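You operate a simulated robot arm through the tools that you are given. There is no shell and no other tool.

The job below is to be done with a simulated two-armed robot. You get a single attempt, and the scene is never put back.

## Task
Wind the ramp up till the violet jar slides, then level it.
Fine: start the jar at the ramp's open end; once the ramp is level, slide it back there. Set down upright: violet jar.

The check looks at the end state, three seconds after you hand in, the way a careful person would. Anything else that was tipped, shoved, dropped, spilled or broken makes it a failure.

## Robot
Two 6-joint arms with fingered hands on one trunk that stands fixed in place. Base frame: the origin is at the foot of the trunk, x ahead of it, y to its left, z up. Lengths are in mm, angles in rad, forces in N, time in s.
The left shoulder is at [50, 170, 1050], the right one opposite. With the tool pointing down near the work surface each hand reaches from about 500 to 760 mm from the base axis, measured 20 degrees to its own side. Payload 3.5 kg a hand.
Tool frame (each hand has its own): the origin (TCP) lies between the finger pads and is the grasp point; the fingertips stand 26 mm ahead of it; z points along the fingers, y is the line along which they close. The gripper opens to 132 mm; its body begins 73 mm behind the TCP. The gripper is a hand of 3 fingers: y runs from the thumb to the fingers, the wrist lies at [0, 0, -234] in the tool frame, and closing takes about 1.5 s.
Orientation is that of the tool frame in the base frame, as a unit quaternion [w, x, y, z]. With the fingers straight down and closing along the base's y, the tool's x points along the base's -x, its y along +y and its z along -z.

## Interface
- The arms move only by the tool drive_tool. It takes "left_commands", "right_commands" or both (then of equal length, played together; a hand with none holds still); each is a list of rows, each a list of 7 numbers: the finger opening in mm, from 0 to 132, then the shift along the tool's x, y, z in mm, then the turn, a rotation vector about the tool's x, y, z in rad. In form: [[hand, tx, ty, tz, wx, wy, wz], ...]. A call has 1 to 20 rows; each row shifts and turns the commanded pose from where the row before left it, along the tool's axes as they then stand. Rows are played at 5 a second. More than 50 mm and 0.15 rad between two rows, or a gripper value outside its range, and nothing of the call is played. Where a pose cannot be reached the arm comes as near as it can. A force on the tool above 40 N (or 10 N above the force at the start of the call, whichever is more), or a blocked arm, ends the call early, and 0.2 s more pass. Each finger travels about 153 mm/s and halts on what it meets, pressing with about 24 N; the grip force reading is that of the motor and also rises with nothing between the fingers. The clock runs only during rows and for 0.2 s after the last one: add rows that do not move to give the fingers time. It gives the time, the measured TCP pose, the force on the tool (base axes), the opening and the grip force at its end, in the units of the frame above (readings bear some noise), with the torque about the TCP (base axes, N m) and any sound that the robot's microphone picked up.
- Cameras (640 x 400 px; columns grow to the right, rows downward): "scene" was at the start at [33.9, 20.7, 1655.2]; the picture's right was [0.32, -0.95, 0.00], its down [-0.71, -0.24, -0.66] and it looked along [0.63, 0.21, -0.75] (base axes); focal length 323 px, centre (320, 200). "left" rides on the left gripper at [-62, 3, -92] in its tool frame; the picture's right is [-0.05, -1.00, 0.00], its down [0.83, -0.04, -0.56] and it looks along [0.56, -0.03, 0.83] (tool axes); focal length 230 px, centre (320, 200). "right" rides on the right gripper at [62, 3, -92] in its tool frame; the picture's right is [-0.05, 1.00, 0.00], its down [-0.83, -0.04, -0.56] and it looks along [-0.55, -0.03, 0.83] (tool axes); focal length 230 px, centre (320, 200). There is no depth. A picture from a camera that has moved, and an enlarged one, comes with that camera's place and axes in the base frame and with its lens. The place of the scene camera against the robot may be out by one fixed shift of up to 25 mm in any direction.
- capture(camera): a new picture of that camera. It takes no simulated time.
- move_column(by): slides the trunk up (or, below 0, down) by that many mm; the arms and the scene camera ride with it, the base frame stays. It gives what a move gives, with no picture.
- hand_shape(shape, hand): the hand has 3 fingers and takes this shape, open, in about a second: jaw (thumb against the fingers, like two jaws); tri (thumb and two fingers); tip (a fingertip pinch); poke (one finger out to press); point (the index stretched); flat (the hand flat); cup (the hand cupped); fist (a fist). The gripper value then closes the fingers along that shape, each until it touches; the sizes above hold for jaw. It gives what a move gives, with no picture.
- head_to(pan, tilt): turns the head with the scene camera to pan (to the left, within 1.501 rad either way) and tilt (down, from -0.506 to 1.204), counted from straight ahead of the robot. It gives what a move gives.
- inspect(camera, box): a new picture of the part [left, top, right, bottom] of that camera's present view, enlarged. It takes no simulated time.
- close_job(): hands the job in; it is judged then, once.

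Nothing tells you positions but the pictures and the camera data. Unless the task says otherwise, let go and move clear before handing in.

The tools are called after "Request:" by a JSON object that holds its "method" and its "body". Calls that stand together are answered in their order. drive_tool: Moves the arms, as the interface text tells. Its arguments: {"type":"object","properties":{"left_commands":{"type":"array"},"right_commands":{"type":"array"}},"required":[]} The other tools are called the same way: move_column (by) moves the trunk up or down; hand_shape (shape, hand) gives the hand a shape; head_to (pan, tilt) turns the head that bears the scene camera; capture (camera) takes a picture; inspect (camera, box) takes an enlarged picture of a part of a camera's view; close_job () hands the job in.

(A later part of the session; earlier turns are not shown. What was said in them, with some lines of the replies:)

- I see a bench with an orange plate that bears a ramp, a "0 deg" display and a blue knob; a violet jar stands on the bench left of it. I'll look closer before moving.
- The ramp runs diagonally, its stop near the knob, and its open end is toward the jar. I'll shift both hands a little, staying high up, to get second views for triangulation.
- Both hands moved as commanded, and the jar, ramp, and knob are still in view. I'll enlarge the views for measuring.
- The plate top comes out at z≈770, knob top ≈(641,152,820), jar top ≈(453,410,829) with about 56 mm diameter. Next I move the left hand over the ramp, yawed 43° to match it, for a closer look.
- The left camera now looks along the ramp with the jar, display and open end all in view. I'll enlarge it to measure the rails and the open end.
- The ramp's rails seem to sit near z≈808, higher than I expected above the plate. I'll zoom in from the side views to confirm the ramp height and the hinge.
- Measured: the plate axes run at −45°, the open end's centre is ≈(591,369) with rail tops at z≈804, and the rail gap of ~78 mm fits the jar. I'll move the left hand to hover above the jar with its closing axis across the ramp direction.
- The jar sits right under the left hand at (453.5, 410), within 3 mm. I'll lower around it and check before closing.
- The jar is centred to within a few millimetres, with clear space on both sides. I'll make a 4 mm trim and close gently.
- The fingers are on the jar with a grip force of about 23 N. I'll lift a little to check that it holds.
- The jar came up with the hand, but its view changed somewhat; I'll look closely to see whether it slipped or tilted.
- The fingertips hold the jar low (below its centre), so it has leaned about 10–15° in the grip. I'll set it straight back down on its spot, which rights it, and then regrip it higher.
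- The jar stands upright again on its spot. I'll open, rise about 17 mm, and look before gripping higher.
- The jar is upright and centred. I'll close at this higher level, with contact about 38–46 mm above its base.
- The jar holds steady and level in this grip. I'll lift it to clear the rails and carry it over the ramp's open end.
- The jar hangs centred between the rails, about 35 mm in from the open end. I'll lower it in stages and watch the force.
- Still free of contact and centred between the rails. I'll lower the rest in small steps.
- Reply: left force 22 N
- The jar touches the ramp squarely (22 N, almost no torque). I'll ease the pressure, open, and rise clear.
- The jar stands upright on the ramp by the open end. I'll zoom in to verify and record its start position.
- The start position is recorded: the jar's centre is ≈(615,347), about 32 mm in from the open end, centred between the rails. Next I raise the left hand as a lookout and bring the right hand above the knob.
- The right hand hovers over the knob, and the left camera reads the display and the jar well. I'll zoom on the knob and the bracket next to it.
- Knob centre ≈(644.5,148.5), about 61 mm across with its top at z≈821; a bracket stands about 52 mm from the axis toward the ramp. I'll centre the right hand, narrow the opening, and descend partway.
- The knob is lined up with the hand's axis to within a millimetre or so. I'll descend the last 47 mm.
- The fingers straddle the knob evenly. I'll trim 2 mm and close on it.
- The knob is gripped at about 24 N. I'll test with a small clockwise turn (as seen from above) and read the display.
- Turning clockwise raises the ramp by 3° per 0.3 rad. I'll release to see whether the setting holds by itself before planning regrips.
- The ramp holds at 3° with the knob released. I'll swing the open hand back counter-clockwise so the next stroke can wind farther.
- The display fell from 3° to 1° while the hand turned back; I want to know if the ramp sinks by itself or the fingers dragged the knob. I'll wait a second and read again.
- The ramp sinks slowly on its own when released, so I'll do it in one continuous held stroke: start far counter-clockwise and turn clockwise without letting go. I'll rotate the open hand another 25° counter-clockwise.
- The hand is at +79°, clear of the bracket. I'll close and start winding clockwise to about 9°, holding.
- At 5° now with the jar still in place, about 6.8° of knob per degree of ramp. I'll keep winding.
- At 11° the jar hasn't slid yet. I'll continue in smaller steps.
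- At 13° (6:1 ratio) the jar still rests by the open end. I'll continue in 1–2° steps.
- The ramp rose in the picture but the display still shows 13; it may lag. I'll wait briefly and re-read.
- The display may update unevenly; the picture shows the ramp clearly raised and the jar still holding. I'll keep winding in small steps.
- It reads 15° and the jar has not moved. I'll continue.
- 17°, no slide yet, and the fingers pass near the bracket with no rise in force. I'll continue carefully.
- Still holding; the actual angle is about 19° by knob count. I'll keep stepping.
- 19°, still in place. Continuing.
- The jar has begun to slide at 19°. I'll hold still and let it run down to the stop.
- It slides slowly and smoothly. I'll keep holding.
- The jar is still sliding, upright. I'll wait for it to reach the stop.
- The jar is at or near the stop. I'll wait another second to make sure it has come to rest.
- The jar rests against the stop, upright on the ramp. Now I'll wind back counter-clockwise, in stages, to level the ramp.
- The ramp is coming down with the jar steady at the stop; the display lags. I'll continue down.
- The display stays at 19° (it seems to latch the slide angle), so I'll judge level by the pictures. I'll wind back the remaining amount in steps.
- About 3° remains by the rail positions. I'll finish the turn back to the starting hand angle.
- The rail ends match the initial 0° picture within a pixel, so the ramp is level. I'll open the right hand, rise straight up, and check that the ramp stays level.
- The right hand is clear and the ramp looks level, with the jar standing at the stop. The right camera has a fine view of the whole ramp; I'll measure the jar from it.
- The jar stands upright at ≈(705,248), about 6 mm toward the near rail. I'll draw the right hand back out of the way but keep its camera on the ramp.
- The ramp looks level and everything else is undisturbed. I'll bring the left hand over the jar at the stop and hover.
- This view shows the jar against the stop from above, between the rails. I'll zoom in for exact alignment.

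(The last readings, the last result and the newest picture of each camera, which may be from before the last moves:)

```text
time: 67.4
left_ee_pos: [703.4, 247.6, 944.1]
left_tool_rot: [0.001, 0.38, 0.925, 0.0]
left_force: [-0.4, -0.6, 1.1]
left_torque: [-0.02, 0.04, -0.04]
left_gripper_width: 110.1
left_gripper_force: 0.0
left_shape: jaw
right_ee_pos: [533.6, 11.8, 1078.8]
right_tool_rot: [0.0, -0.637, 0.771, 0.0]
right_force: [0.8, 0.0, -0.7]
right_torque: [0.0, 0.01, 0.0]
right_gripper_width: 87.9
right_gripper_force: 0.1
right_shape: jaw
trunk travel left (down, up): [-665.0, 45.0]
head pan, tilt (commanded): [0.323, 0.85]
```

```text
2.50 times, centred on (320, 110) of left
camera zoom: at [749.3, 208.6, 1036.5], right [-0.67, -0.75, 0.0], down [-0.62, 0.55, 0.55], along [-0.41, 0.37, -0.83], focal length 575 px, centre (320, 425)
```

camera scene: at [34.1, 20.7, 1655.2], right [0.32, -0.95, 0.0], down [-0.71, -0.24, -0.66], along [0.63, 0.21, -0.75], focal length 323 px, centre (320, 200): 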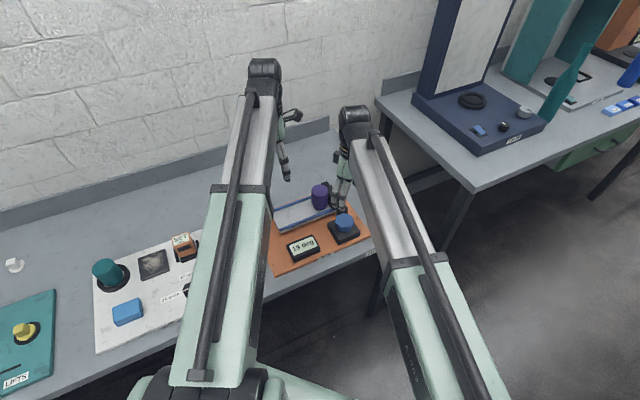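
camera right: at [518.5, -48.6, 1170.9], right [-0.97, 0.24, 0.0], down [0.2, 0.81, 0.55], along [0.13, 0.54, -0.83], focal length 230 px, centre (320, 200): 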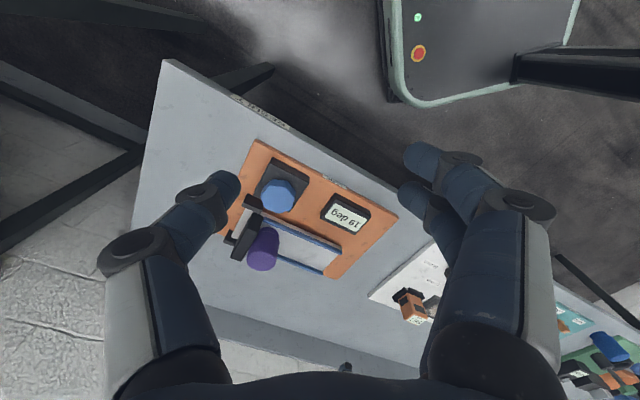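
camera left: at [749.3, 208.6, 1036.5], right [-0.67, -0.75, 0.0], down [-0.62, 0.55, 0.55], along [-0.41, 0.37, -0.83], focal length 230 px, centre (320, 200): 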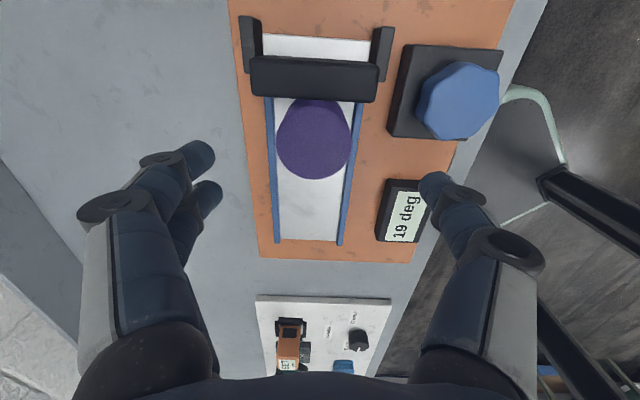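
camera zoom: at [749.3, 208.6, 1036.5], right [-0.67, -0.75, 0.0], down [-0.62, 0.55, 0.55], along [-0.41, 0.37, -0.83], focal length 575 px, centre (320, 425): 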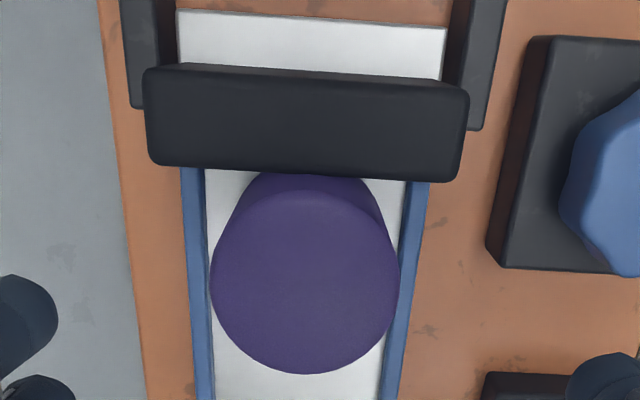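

The jar's centre is ≈(708,252), about 5 mm off my hand axis; I'll correct, keeping the fingers slightly toward the open side so they clear the stop, and descend.

Request:
{"method": "drive_tool", "body": {"left_commands": [[110, 1, 4.7, 0, 0, 0, 0], [110, 0, 0, 20, 0, 0, 0], [110, 0, 0, 20, 0, 0, 0], [110, 0, 0, 0, 0, 0, 0]]}}

Request:
{"method": "inspect", "body": {"camera": "left", "box": [160, 40, 480, 260]}}

Request:
{"method": "inspect", "body": {"camera": "right", "box": [200, 160, 400, 320]}}

```text
time: 68.4
left_ee_pos: [708.1, 251.1, 902.7]
left_tool_rot: [0.001, 0.38, 0.925, 0.0]
left_force: [0.6, 0.7, 0.5]
left_torque: [0.03, -0.01, 0.02]
left_gripper_width: 110.3
left_gripper_force: 0.0
left_shape: jaw
right_ee_pos: [534.2, 11.1, 1078.3]
right_tool_rot: [0.0, -0.637, 0.771, 0.0]
right_force: [-0.7, -0.2, -0.4]
right_torque: [0.0, 0.0, 0.02]
right_gripper_width: 87.6
right_gripper_force: 0.1
right_shape: jaw
trunk travel left (down, up): [-665.0, 45.0]
head pan, tilt (commanded): [0.323, 0.85]
```

```text
1.82 times, centred on (320, 150) of left
camera zoom: at [752.4, 210.8, 995.8], right [-0.67, -0.75, 0.0], down [-0.62, 0.55, 0.55], along [-0.41, 0.37, -0.83], focal length 418 px, centre (320, 291)
```

zoom: 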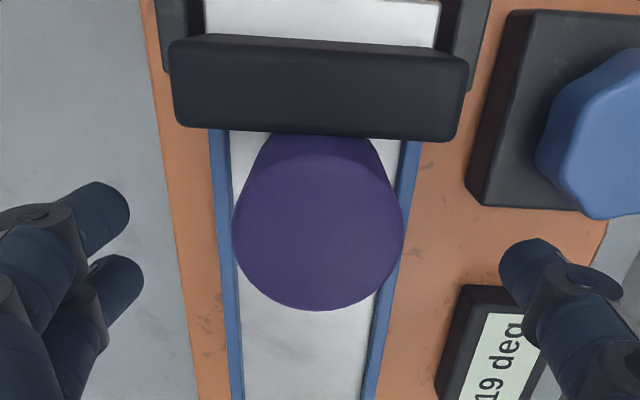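

```text
2.50 times, centred on (300, 240) of right
camera zoom: at [518.4, -48.7, 1170.7], right [-0.97, 0.24, 0.0], down [0.2, 0.81, 0.56], along [0.13, 0.54, -0.83], focal length 575 px, centre (370, 100)
```

zoom: 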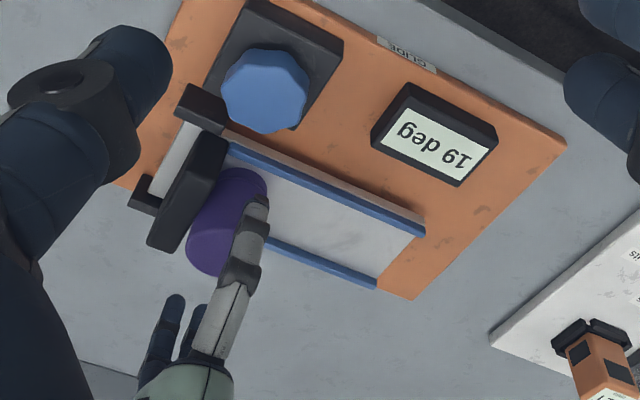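

Alignment is good: the jar is centred across the closing direction and the hand sits 3–4 mm toward the open side. I'll descend to grip height.

Request:
{"method": "drive_tool", "body": {"left_commands": [[110, 0, 0, 12, 0, 0, 0], [110, 0, 0, 10, 0, 0, 0], [110, 0, 0, 8.5, 0, 0, 0], [110, 0, 0, 0, 0, 0, 0]]}}

Request:
{"method": "capture", "body": {"camera": "left"}}

Request:
{"method": "inspect", "body": {"camera": "right", "box": [200, 160, 400, 320]}}

Request:
{"method": "inspect", "body": {"camera": "scene", "box": [270, 150, 390, 250]}}

```text
time: 69.4
left_ee_pos: [706.9, 252.0, 871.2]
left_tool_rot: [0.0, 0.38, 0.925, 0.0]
left_force: [0.3, -0.5, -0.3]
left_torque: [0.0, 0.0, -0.02]
left_gripper_width: 110.3
left_gripper_force: 0.1
left_shape: jaw
right_ee_pos: [532.8, 10.7, 1077.3]
right_tool_rot: [-0.001, -0.637, 0.771, 0.0]
right_force: [0.4, -0.4, 0.4]
right_torque: [-0.01, 0.02, -0.01]
right_gripper_width: 87.7
right_gripper_force: 0.1
right_shape: jaw
trunk travel left (down, up): [-665.0, 45.0]
head pan, tilt (commanded): [0.323, 0.85]
```

```text
taken
camera left: at [752.0, 212.3, 964.9], right [-0.67, -0.75, 0.0], down [-0.62, 0.55, 0.55], along [-0.41, 0.37, -0.83], focal length 230 px, centre (320, 200)
```

left: 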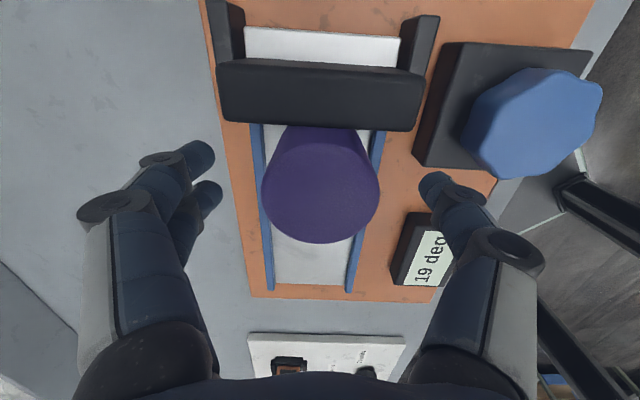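

```text
2.50 times, centred on (300, 240) of right
camera zoom: at [518.4, -48.6, 1170.7], right [-0.97, 0.24, 0.0], down [0.2, 0.81, 0.56], along [0.13, 0.54, -0.83], focal length 575 px, centre (370, 100)
```

zoom: 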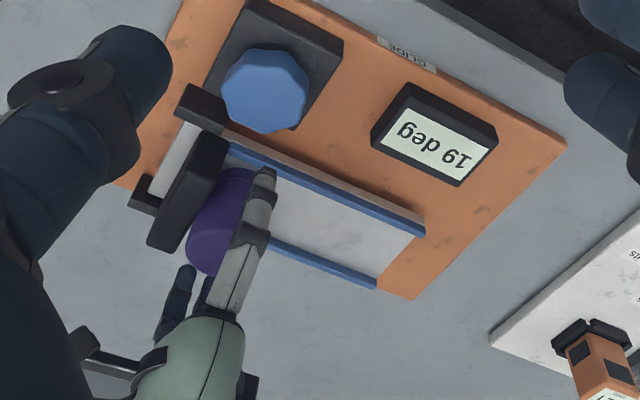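

```text
4.00 times, centred on (330, 200) of scene
camera zoom: at [33.9, 20.6, 1655.2], right [0.32, -0.95, 0.0], down [-0.71, -0.24, -0.66], along [0.63, 0.21, -0.75], focal length 1290 px, centre (280, 200)
```

zoom: 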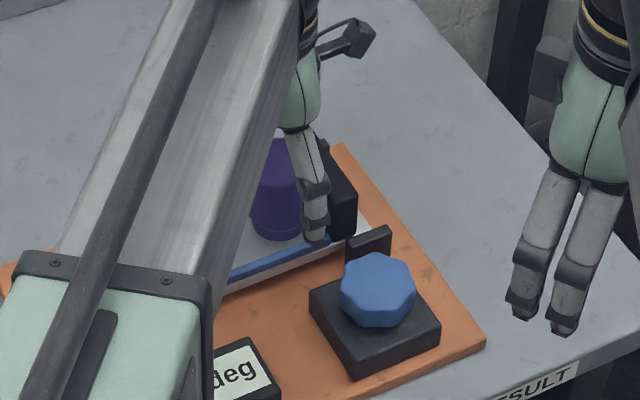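

The finger paths are clear of the stop. I'll close gently on the jar.

Request:
{"method": "drive_tool", "body": {"left_commands": [[95, 0, 0, 0, 0, 0, 0], [80, 0, 0, 0, 0, 0, 0], [65, 0, 0, 0, 0, 0, 0], [55, 0, 0, 0, 0, 0, 0], [45, 0, 0, 0, 0, 0, 0], [42, 0, 0, 0, 0, 0, 0], [42, 0, 0, 0, 0, 0, 0], [42, 0, 0, 0, 0, 0, 0]]}}

Request:
{"method": "capture", "body": {"camera": "left"}}

Request:
{"method": "inspect", "body": {"camera": "right", "box": [200, 160, 400, 320]}}

```text
time: 71.2
left_ee_pos: [706.7, 251.8, 872.4]
left_tool_rot: [-0.001, 0.38, 0.925, 0.001]
left_force: [-1.3, 1.2, 0.1]
left_torque: [0.03, -0.03, -0.04]
left_gripper_width: 47.2
left_gripper_force: 24.0
left_shape: jaw
right_ee_pos: [534.0, 11.3, 1077.1]
right_tool_rot: [0.0, -0.637, 0.771, 0.0]
right_force: [0.4, -0.1, -0.4]
right_torque: [0.01, -0.02, 0.01]
right_gripper_width: 87.4
right_gripper_force: 0.1
right_shape: jaw
trunk travel left (down, up): [-665.0, 45.0]
head pan, tilt (commanded): [0.323, 0.85]
```

```text
taken
camera left: at [752.0, 212.4, 964.9], right [-0.67, -0.75, 0.0], down [-0.62, 0.55, 0.55], along [-0.41, 0.37, -0.83], focal length 230 px, centre (320, 200)
```

left: 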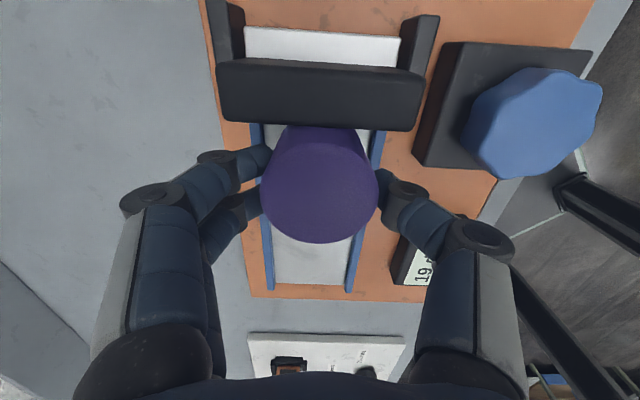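

```text
2.50 times, centred on (300, 240) of right
camera zoom: at [518.4, -48.5, 1170.7], right [-0.97, 0.24, 0.0], down [0.2, 0.81, 0.56], along [0.13, 0.54, -0.83], focal length 575 px, centre (370, 100)
```

zoom: 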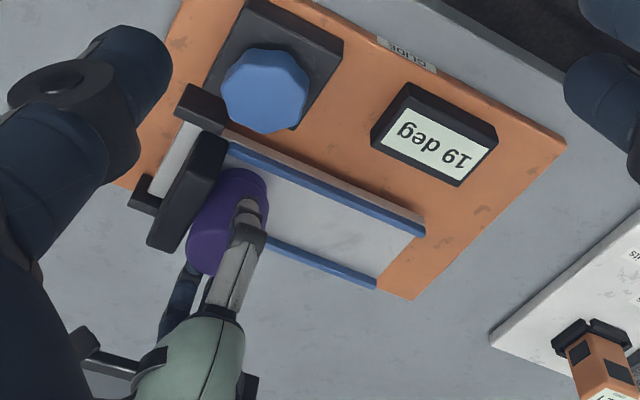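

The jar is gripped at about 24 N near its upper half. I'll slide it along the ramp toward the open end, starting gently to check the forces.

Request:
{"method": "drive_tool", "body": {"left_commands": [[42, 3, 0, 0, 0, 0, 0], [42, 6, 0, 0, 0, 0, 0], [42, 8, 0, 0, 0, 0, 0], [42, 8, 0, 0, 0, 0, 0], [42, 0, 0, 0, 0, 0, 0]]}}

Request:
{"method": "capture", "body": {"camera": "left"}}

Request:
{"method": "inspect", "body": {"camera": "right", "box": [200, 160, 400, 320]}}

```text
time: 72.4
left_ee_pos: [689.7, 269.9, 873.0]
left_tool_rot: [0.0, 0.38, 0.925, -0.001]
left_force: [-0.5, -0.6, -0.2]
left_torque: [0.0, 0.0, 0.0]
left_gripper_width: 47.0
left_gripper_force: 24.3
left_shape: jaw
right_ee_pos: [533.3, 11.4, 1078.1]
right_tool_rot: [0.0, -0.637, 0.771, 0.0]
right_force: [0.1, 0.6, 0.0]
right_torque: [-0.01, 0.02, 0.0]
right_gripper_width: 87.6
right_gripper_force: 0.1
right_shape: jaw
trunk travel left (down, up): [-665.0, 45.0]
head pan, tilt (commanded): [0.323, 0.85]
```

```text
taken
camera left: at [735.4, 229.0, 966.2], right [-0.67, -0.75, 0.0], down [-0.62, 0.55, 0.55], along [-0.41, 0.37, -0.83], focal length 230 px, centre (320, 200)
```

left: 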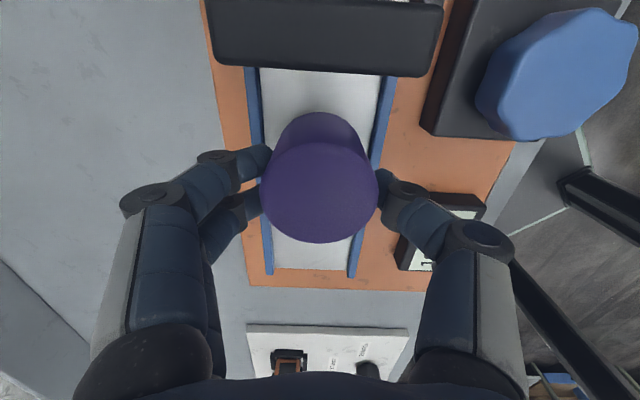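

```text
2.50 times, centred on (300, 240) of right
camera zoom: at [518.6, -48.6, 1170.6], right [-0.97, 0.24, 0.0], down [0.2, 0.81, 0.56], along [0.13, 0.54, -0.83], focal length 575 px, centre (370, 100)
```

zoom: 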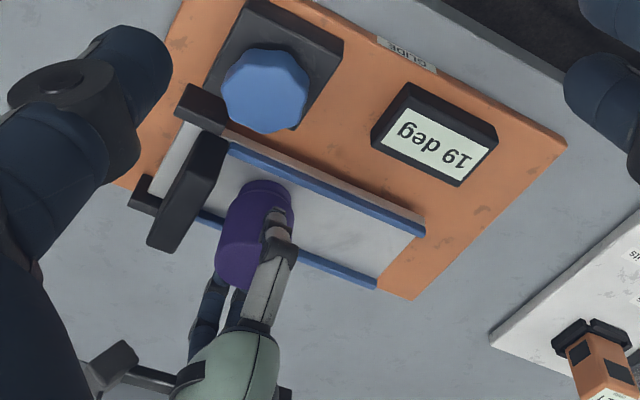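

It slides smoothly and stays upright and centred. I'll carry on toward the open end.

Request:
{"method": "drive_tool", "body": {"left_commands": [[42, 8, 0, 0, 0, 0, 0], [42, 10, 0, 0, 0, 0, 0], [42, 10, 0, 0, 0, 0, 0], [42, 10, 0, 0, 0, 0, 0], [42, 10, 0, 0, 0, 0, 0], [42, 10, 0, 0, 0, 0, 0], [42, 10, 0, 0, 0, 0, 0], [42, 8, 0, 0, 0, 0, 0], [42, 6, 0, 0, 0, 0, 0], [42, 0, 0, 0, 0, 0, 0], [42, 0, 0, 0, 0, 0, 0]]}}

Request:
{"method": "capture", "body": {"camera": "left"}}

Request:
{"method": "inspect", "body": {"camera": "right", "box": [200, 160, 400, 320]}}

```text
time: 74.8
left_ee_pos: [631.3, 327.7, 871.7]
left_tool_rot: [0.001, 0.381, 0.925, 0.0]
left_force: [0.1, -0.5, 0.3]
left_torque: [0.0, 0.0, -0.01]
left_gripper_width: 47.1
left_gripper_force: 24.4
left_shape: jaw
right_ee_pos: [533.8, 11.4, 1077.9]
right_tool_rot: [0.0, -0.637, 0.771, 0.001]
right_force: [-0.5, 0.2, -0.6]
right_torque: [0.01, 0.04, 0.05]
right_gripper_width: 87.7
right_gripper_force: 0.0
right_shape: jaw
trunk travel left (down, up): [-665.0, 45.0]
head pan, tilt (commanded): [0.323, 0.85]
```

```text
taken
camera left: at [676.4, 287.0, 964.8], right [-0.67, -0.75, 0.0], down [-0.62, 0.55, 0.55], along [-0.41, 0.37, -0.83], focal length 230 px, centre (320, 200)
```

left: 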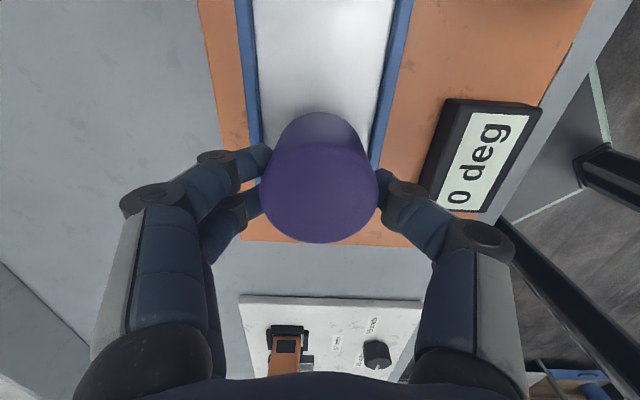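

```text
2.50 times, centred on (300, 240) of right
camera zoom: at [518.4, -48.6, 1170.7], right [-0.97, 0.24, 0.0], down [0.2, 0.81, 0.56], along [0.13, 0.54, -0.83], focal length 575 px, centre (370, 100)
```

zoom: 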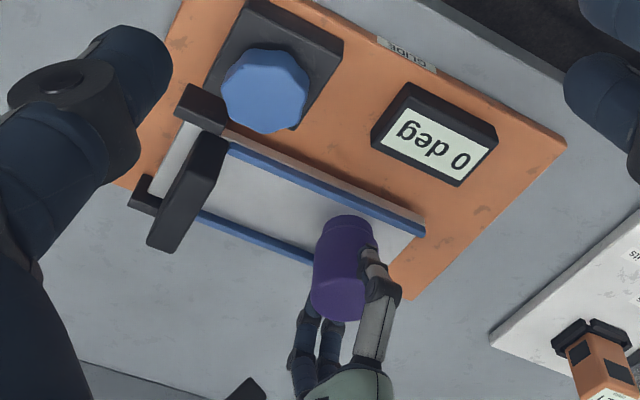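

The display has returned to 0 deg, confirming the ramp is level. The jar is about 59 mm from the open end; 25 mm more brings it to its start spot.

Request:
{"method": "drive_tool", "body": {"left_commands": [[42, 6, 0, 0, 0, 0, 0], [42, 8, 0, 0, 0, 0, 0], [42, 7, 0, 0, 0, 0, 0], [42, 4, 0, 0, 0, 0, 0], [42, 0, 0, 0, 0, 0, 0], [42, 0, 0, 0, 0, 0, 0]]}}

Request:
{"method": "capture", "body": {"camera": "left"}}

Request:
{"method": "inspect", "body": {"camera": "right", "box": [200, 160, 400, 320]}}

```text
time: 76.2
left_ee_pos: [613.8, 344.5, 872.9]
left_tool_rot: [0.0, 0.38, 0.925, 0.0]
left_force: [-0.2, 0.3, 0.3]
left_torque: [0.03, -0.01, 0.01]
left_gripper_width: 47.0
left_gripper_force: 24.5
left_shape: jaw
right_ee_pos: [532.4, 11.4, 1078.6]
right_tool_rot: [0.0, -0.636, 0.771, 0.0]
right_force: [-0.6, 0.2, 0.1]
right_torque: [-0.02, -0.02, 0.01]
right_gripper_width: 87.7
right_gripper_force: 0.0
right_shape: jaw
trunk travel left (down, up): [-665.0, 45.0]
head pan, tilt (commanded): [0.323, 0.85]
```

```text
taken
camera left: at [659.0, 304.1, 965.5], right [-0.67, -0.75, 0.0], down [-0.62, 0.55, 0.55], along [-0.41, 0.37, -0.83], focal length 230 px, centre (320, 200)
```

left: 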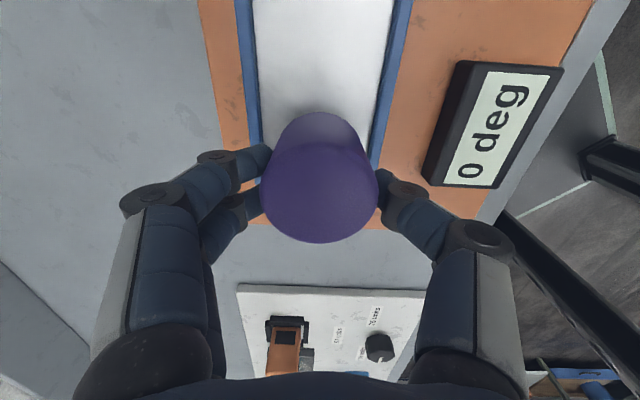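

```text
2.50 times, centred on (300, 240) of right
camera zoom: at [518.5, -48.5, 1170.7], right [-0.97, 0.24, 0.0], down [0.2, 0.81, 0.56], along [0.13, 0.54, -0.83], focal length 575 px, centre (370, 100)
```

zoom: 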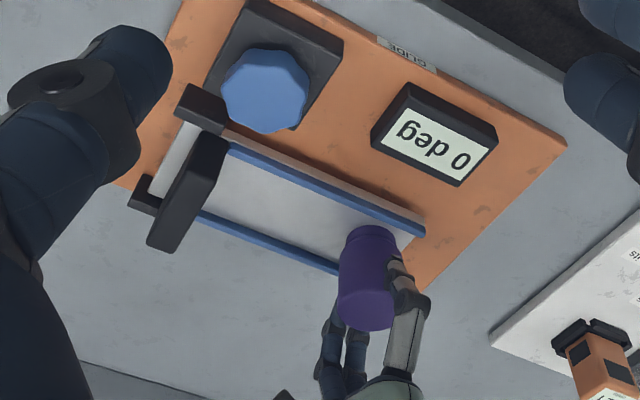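

The jar is back at its start spot, upright, with the display at 0 deg. I'll release slowly and rise straight up.

Request:
{"method": "drive_tool", "body": {"left_commands": [[48, 0, 0, 0, 0, 0, 0], [54, 0, 0, 0, 0, 0, 0], [65, 0, 0, 0, 0, 0, 0], [85, 0, 0, 0, 0, 0, 0], [110, 0, 0, 0, 0, 0, 0], [120, 0, 0, 0, 0, 0, 0], [120, 0, 0, -10, 0, 0, 0], [120, 0, 0, -20, 0, 0, 0], [120, 0, 0, -30, 0, 0, 0], [120, 0, 0, -35, 0, 0, 0], [120, 0, 0, 0, 0, 0, 0]]}}

Request:
{"method": "capture", "body": {"camera": "left"}}

Request:
{"method": "inspect", "body": {"camera": "left", "box": [230, 40, 430, 200]}}

Request:
{"method": "inspect", "body": {"camera": "right", "box": [200, 160, 400, 320]}}

```text
time: 78.6
left_ee_pos: [614.2, 346.9, 966.8]
left_tool_rot: [0.0, 0.379, 0.925, 0.0]
left_force: [-0.4, -0.7, -0.4]
left_torque: [0.01, 0.0, 0.02]
left_gripper_width: 119.8
left_gripper_force: 0.1
left_shape: jaw
right_ee_pos: [533.8, 11.2, 1078.2]
right_tool_rot: [-0.001, -0.637, 0.771, 0.001]
right_force: [0.3, -0.2, 0.3]
right_torque: [-0.02, -0.03, 0.0]
right_gripper_width: 87.7
right_gripper_force: 0.1
right_shape: jaw
trunk travel left (down, up): [-665.0, 45.0]
head pan, tilt (commanded): [0.323, 0.85]
```

```text
taken
camera left: at [659.5, 305.8, 1061.1], right [-0.67, -0.75, 0.0], down [-0.62, 0.55, 0.55], along [-0.41, 0.37, -0.83], focal length 230 px, centre (320, 200)
```

left: 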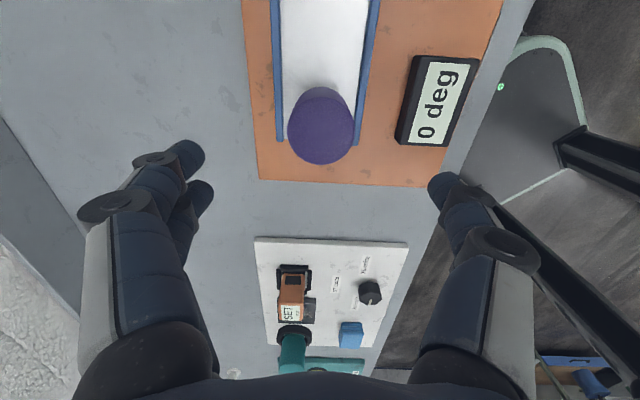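

```text
2.50 times, centred on (330, 120) of left
camera zoom: at [659.5, 305.8, 1061.1], right [-0.67, -0.75, 0.0], down [-0.62, 0.55, 0.55], along [-0.41, 0.37, -0.83], focal length 575 px, centre (295, 400)
```

zoom: 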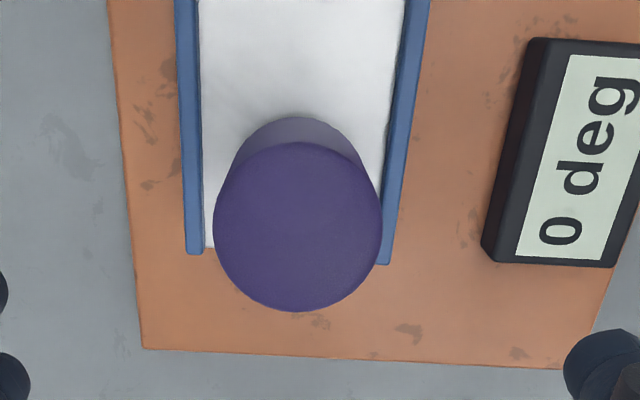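

```text
2.50 times, centred on (300, 240) of right
camera zoom: at [518.5, -48.6, 1170.7], right [-0.97, 0.24, 0.0], down [0.2, 0.81, 0.56], along [0.13, 0.54, -0.83], focal length 575 px, centre (370, 100)
```

zoom: 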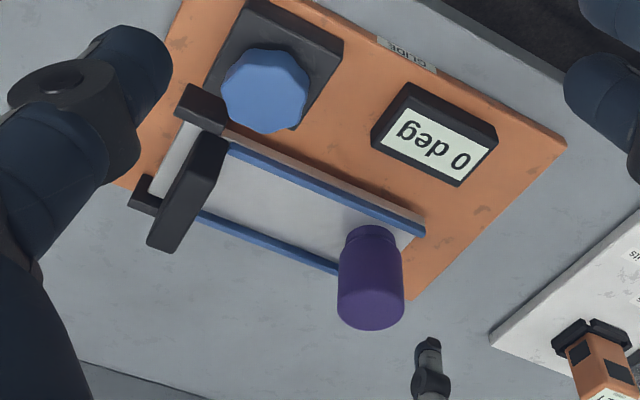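

The jar stands upright at the open end, within about 5 mm of where it started, and the display reads 0 deg. I'll lift the left hand well clear and take a last look.

Request:
{"method": "drive_tool", "body": {"left_commands": [[120, 0, 0, -35, 0, 0, 0], [120, 0, 0, -35, 0, 0, 0], [120, 0, 0, -35, 0, 0, 0], [120, 25, 0, -20, 0, 0, 0], [120, 35, -10, 0, 0, 0, 0], [120, 35, -10, 0, 0, 0, 0], [120, 35, -10, 0, 0, 0, 0], [120, 0, 0, 0, 0, 0, 0], [120, 0, 0, 0, 0, 0, 0], [120, 0, 0, 0, 0, 0, 0]]}}

Request:
{"method": "capture", "body": {"camera": "scene"}}

Request:
{"method": "inspect", "body": {"camera": "right", "box": [200, 120, 440, 300]}}

Request:
{"method": "capture", "body": {"camera": "left"}}

```text
time: 80.8
left_ee_pos: [501.8, 415.0, 1093.9]
left_tool_rot: [0.0, 0.38, 0.925, 0.0]
left_force: [-0.5, -1.0, -0.5]
left_torque: [0.02, 0.01, 0.02]
left_gripper_width: 119.8
left_gripper_force: 0.1
left_shape: jaw
right_ee_pos: [532.8, 10.9, 1078.2]
right_tool_rot: [-0.001, -0.637, 0.771, 0.001]
right_force: [0.6, -0.5, -0.8]
right_torque: [-0.02, -0.02, -0.01]
right_gripper_width: 87.5
right_gripper_force: 0.1
right_shape: jaw
trunk travel left (down, up): [-665.0, 45.0]
head pan, tilt (commanded): [0.323, 0.85]
```

```text
taken
camera scene: at [34.0, 20.6, 1655.2], right [0.32, -0.95, 0.0], down [-0.71, -0.24, -0.66], along [0.63, 0.21, -0.75], focal length 323 px, centre (320, 200)
```

scene: 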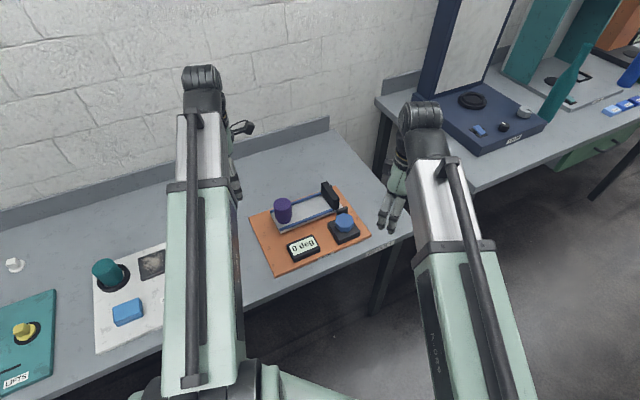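

```text
2.22 times, centred on (320, 210) of right
camera zoom: at [518.5, -48.6, 1170.7], right [-0.97, 0.24, 0.0], down [0.2, 0.81, 0.56], along [0.13, 0.54, -0.83], focal length 511 px, centre (320, 178)
```

zoom: 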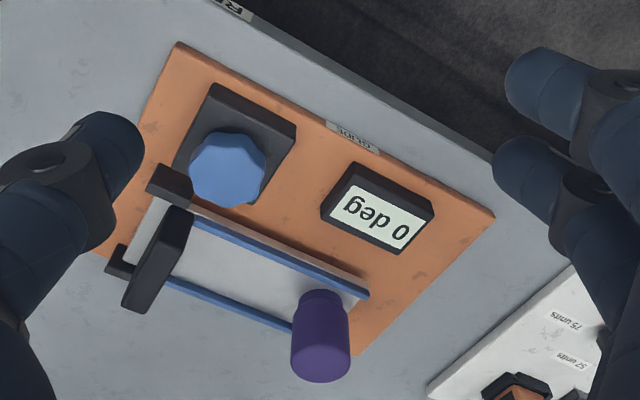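

```text
taken
camera left: at [547.7, 375.2, 1186.4], right [-0.67, -0.75, 0.0], down [-0.62, 0.55, 0.55], along [-0.41, 0.37, -0.83], focal length 230 px, centre (320, 200)
```

left: 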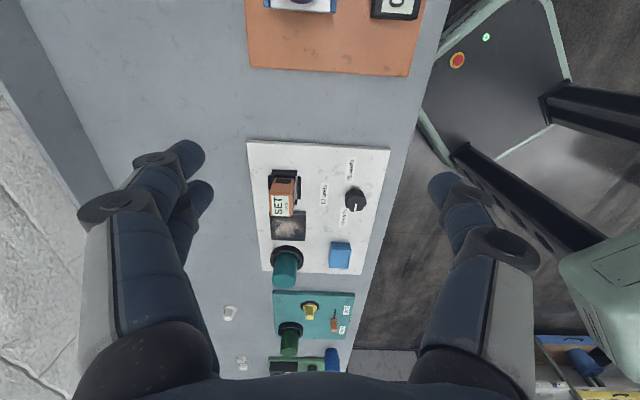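

Everything appears in order; one last zoom of the scene to confirm the final state.

Request:
{"method": "inspect", "body": {"camera": "scene", "box": [240, 160, 400, 280]}}

```text
3.33 times, centred on (320, 220) of scene
camera zoom: at [34.0, 20.6, 1655.2], right [0.32, -0.95, 0.0], down [-0.71, -0.24, -0.66], along [0.63, 0.21, -0.75], focal length 1075 px, centre (320, 133)
```

zoom: 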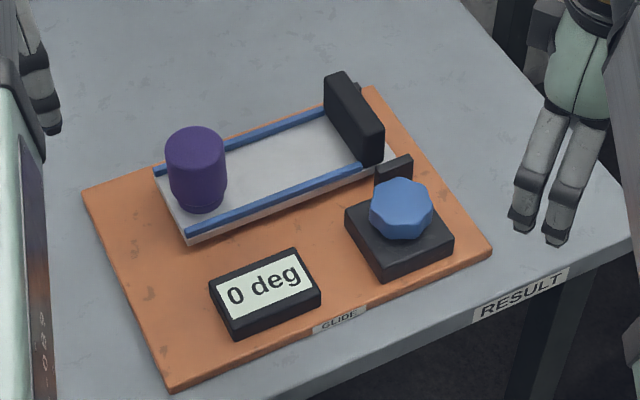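

The jar stands upright at the ramp's open end, the ramp is level at 0 deg, and both hands are clear with nothing else disturbed. I'm handing in the job.

Request:
{"method": "close_job", "body": {}}

```text
The job is handed in.
```

The job is handed in. The violet jar slid on the ramp and now stands upright at the open end again. The ramp is level and its display reads 0 deg.

- **Sliding:** I set the jar down at the open end and wound the blue knob clockwise. At a displayed 19° the jar began to slide and moved slowly, upright, to the stop.
- **Levelling:** I wound the knob back until the rails matched their starting position in the pictures. The display stayed at 19° during this. It returned to 0 only once I had slid the jar partway back.
- **Sliding back:** I gripped the jar and drew it along the ramp to about 35 mm from the open end. That is within 5 mm of where it started.
- **First grip too low:** On my first lift from the bench the jar leaned about 10–15° in the fingers. I set it straight back down and gripped it higher. It did not tip or fall.

Both hands are clear, and nothing else looked moved in the last pictures.
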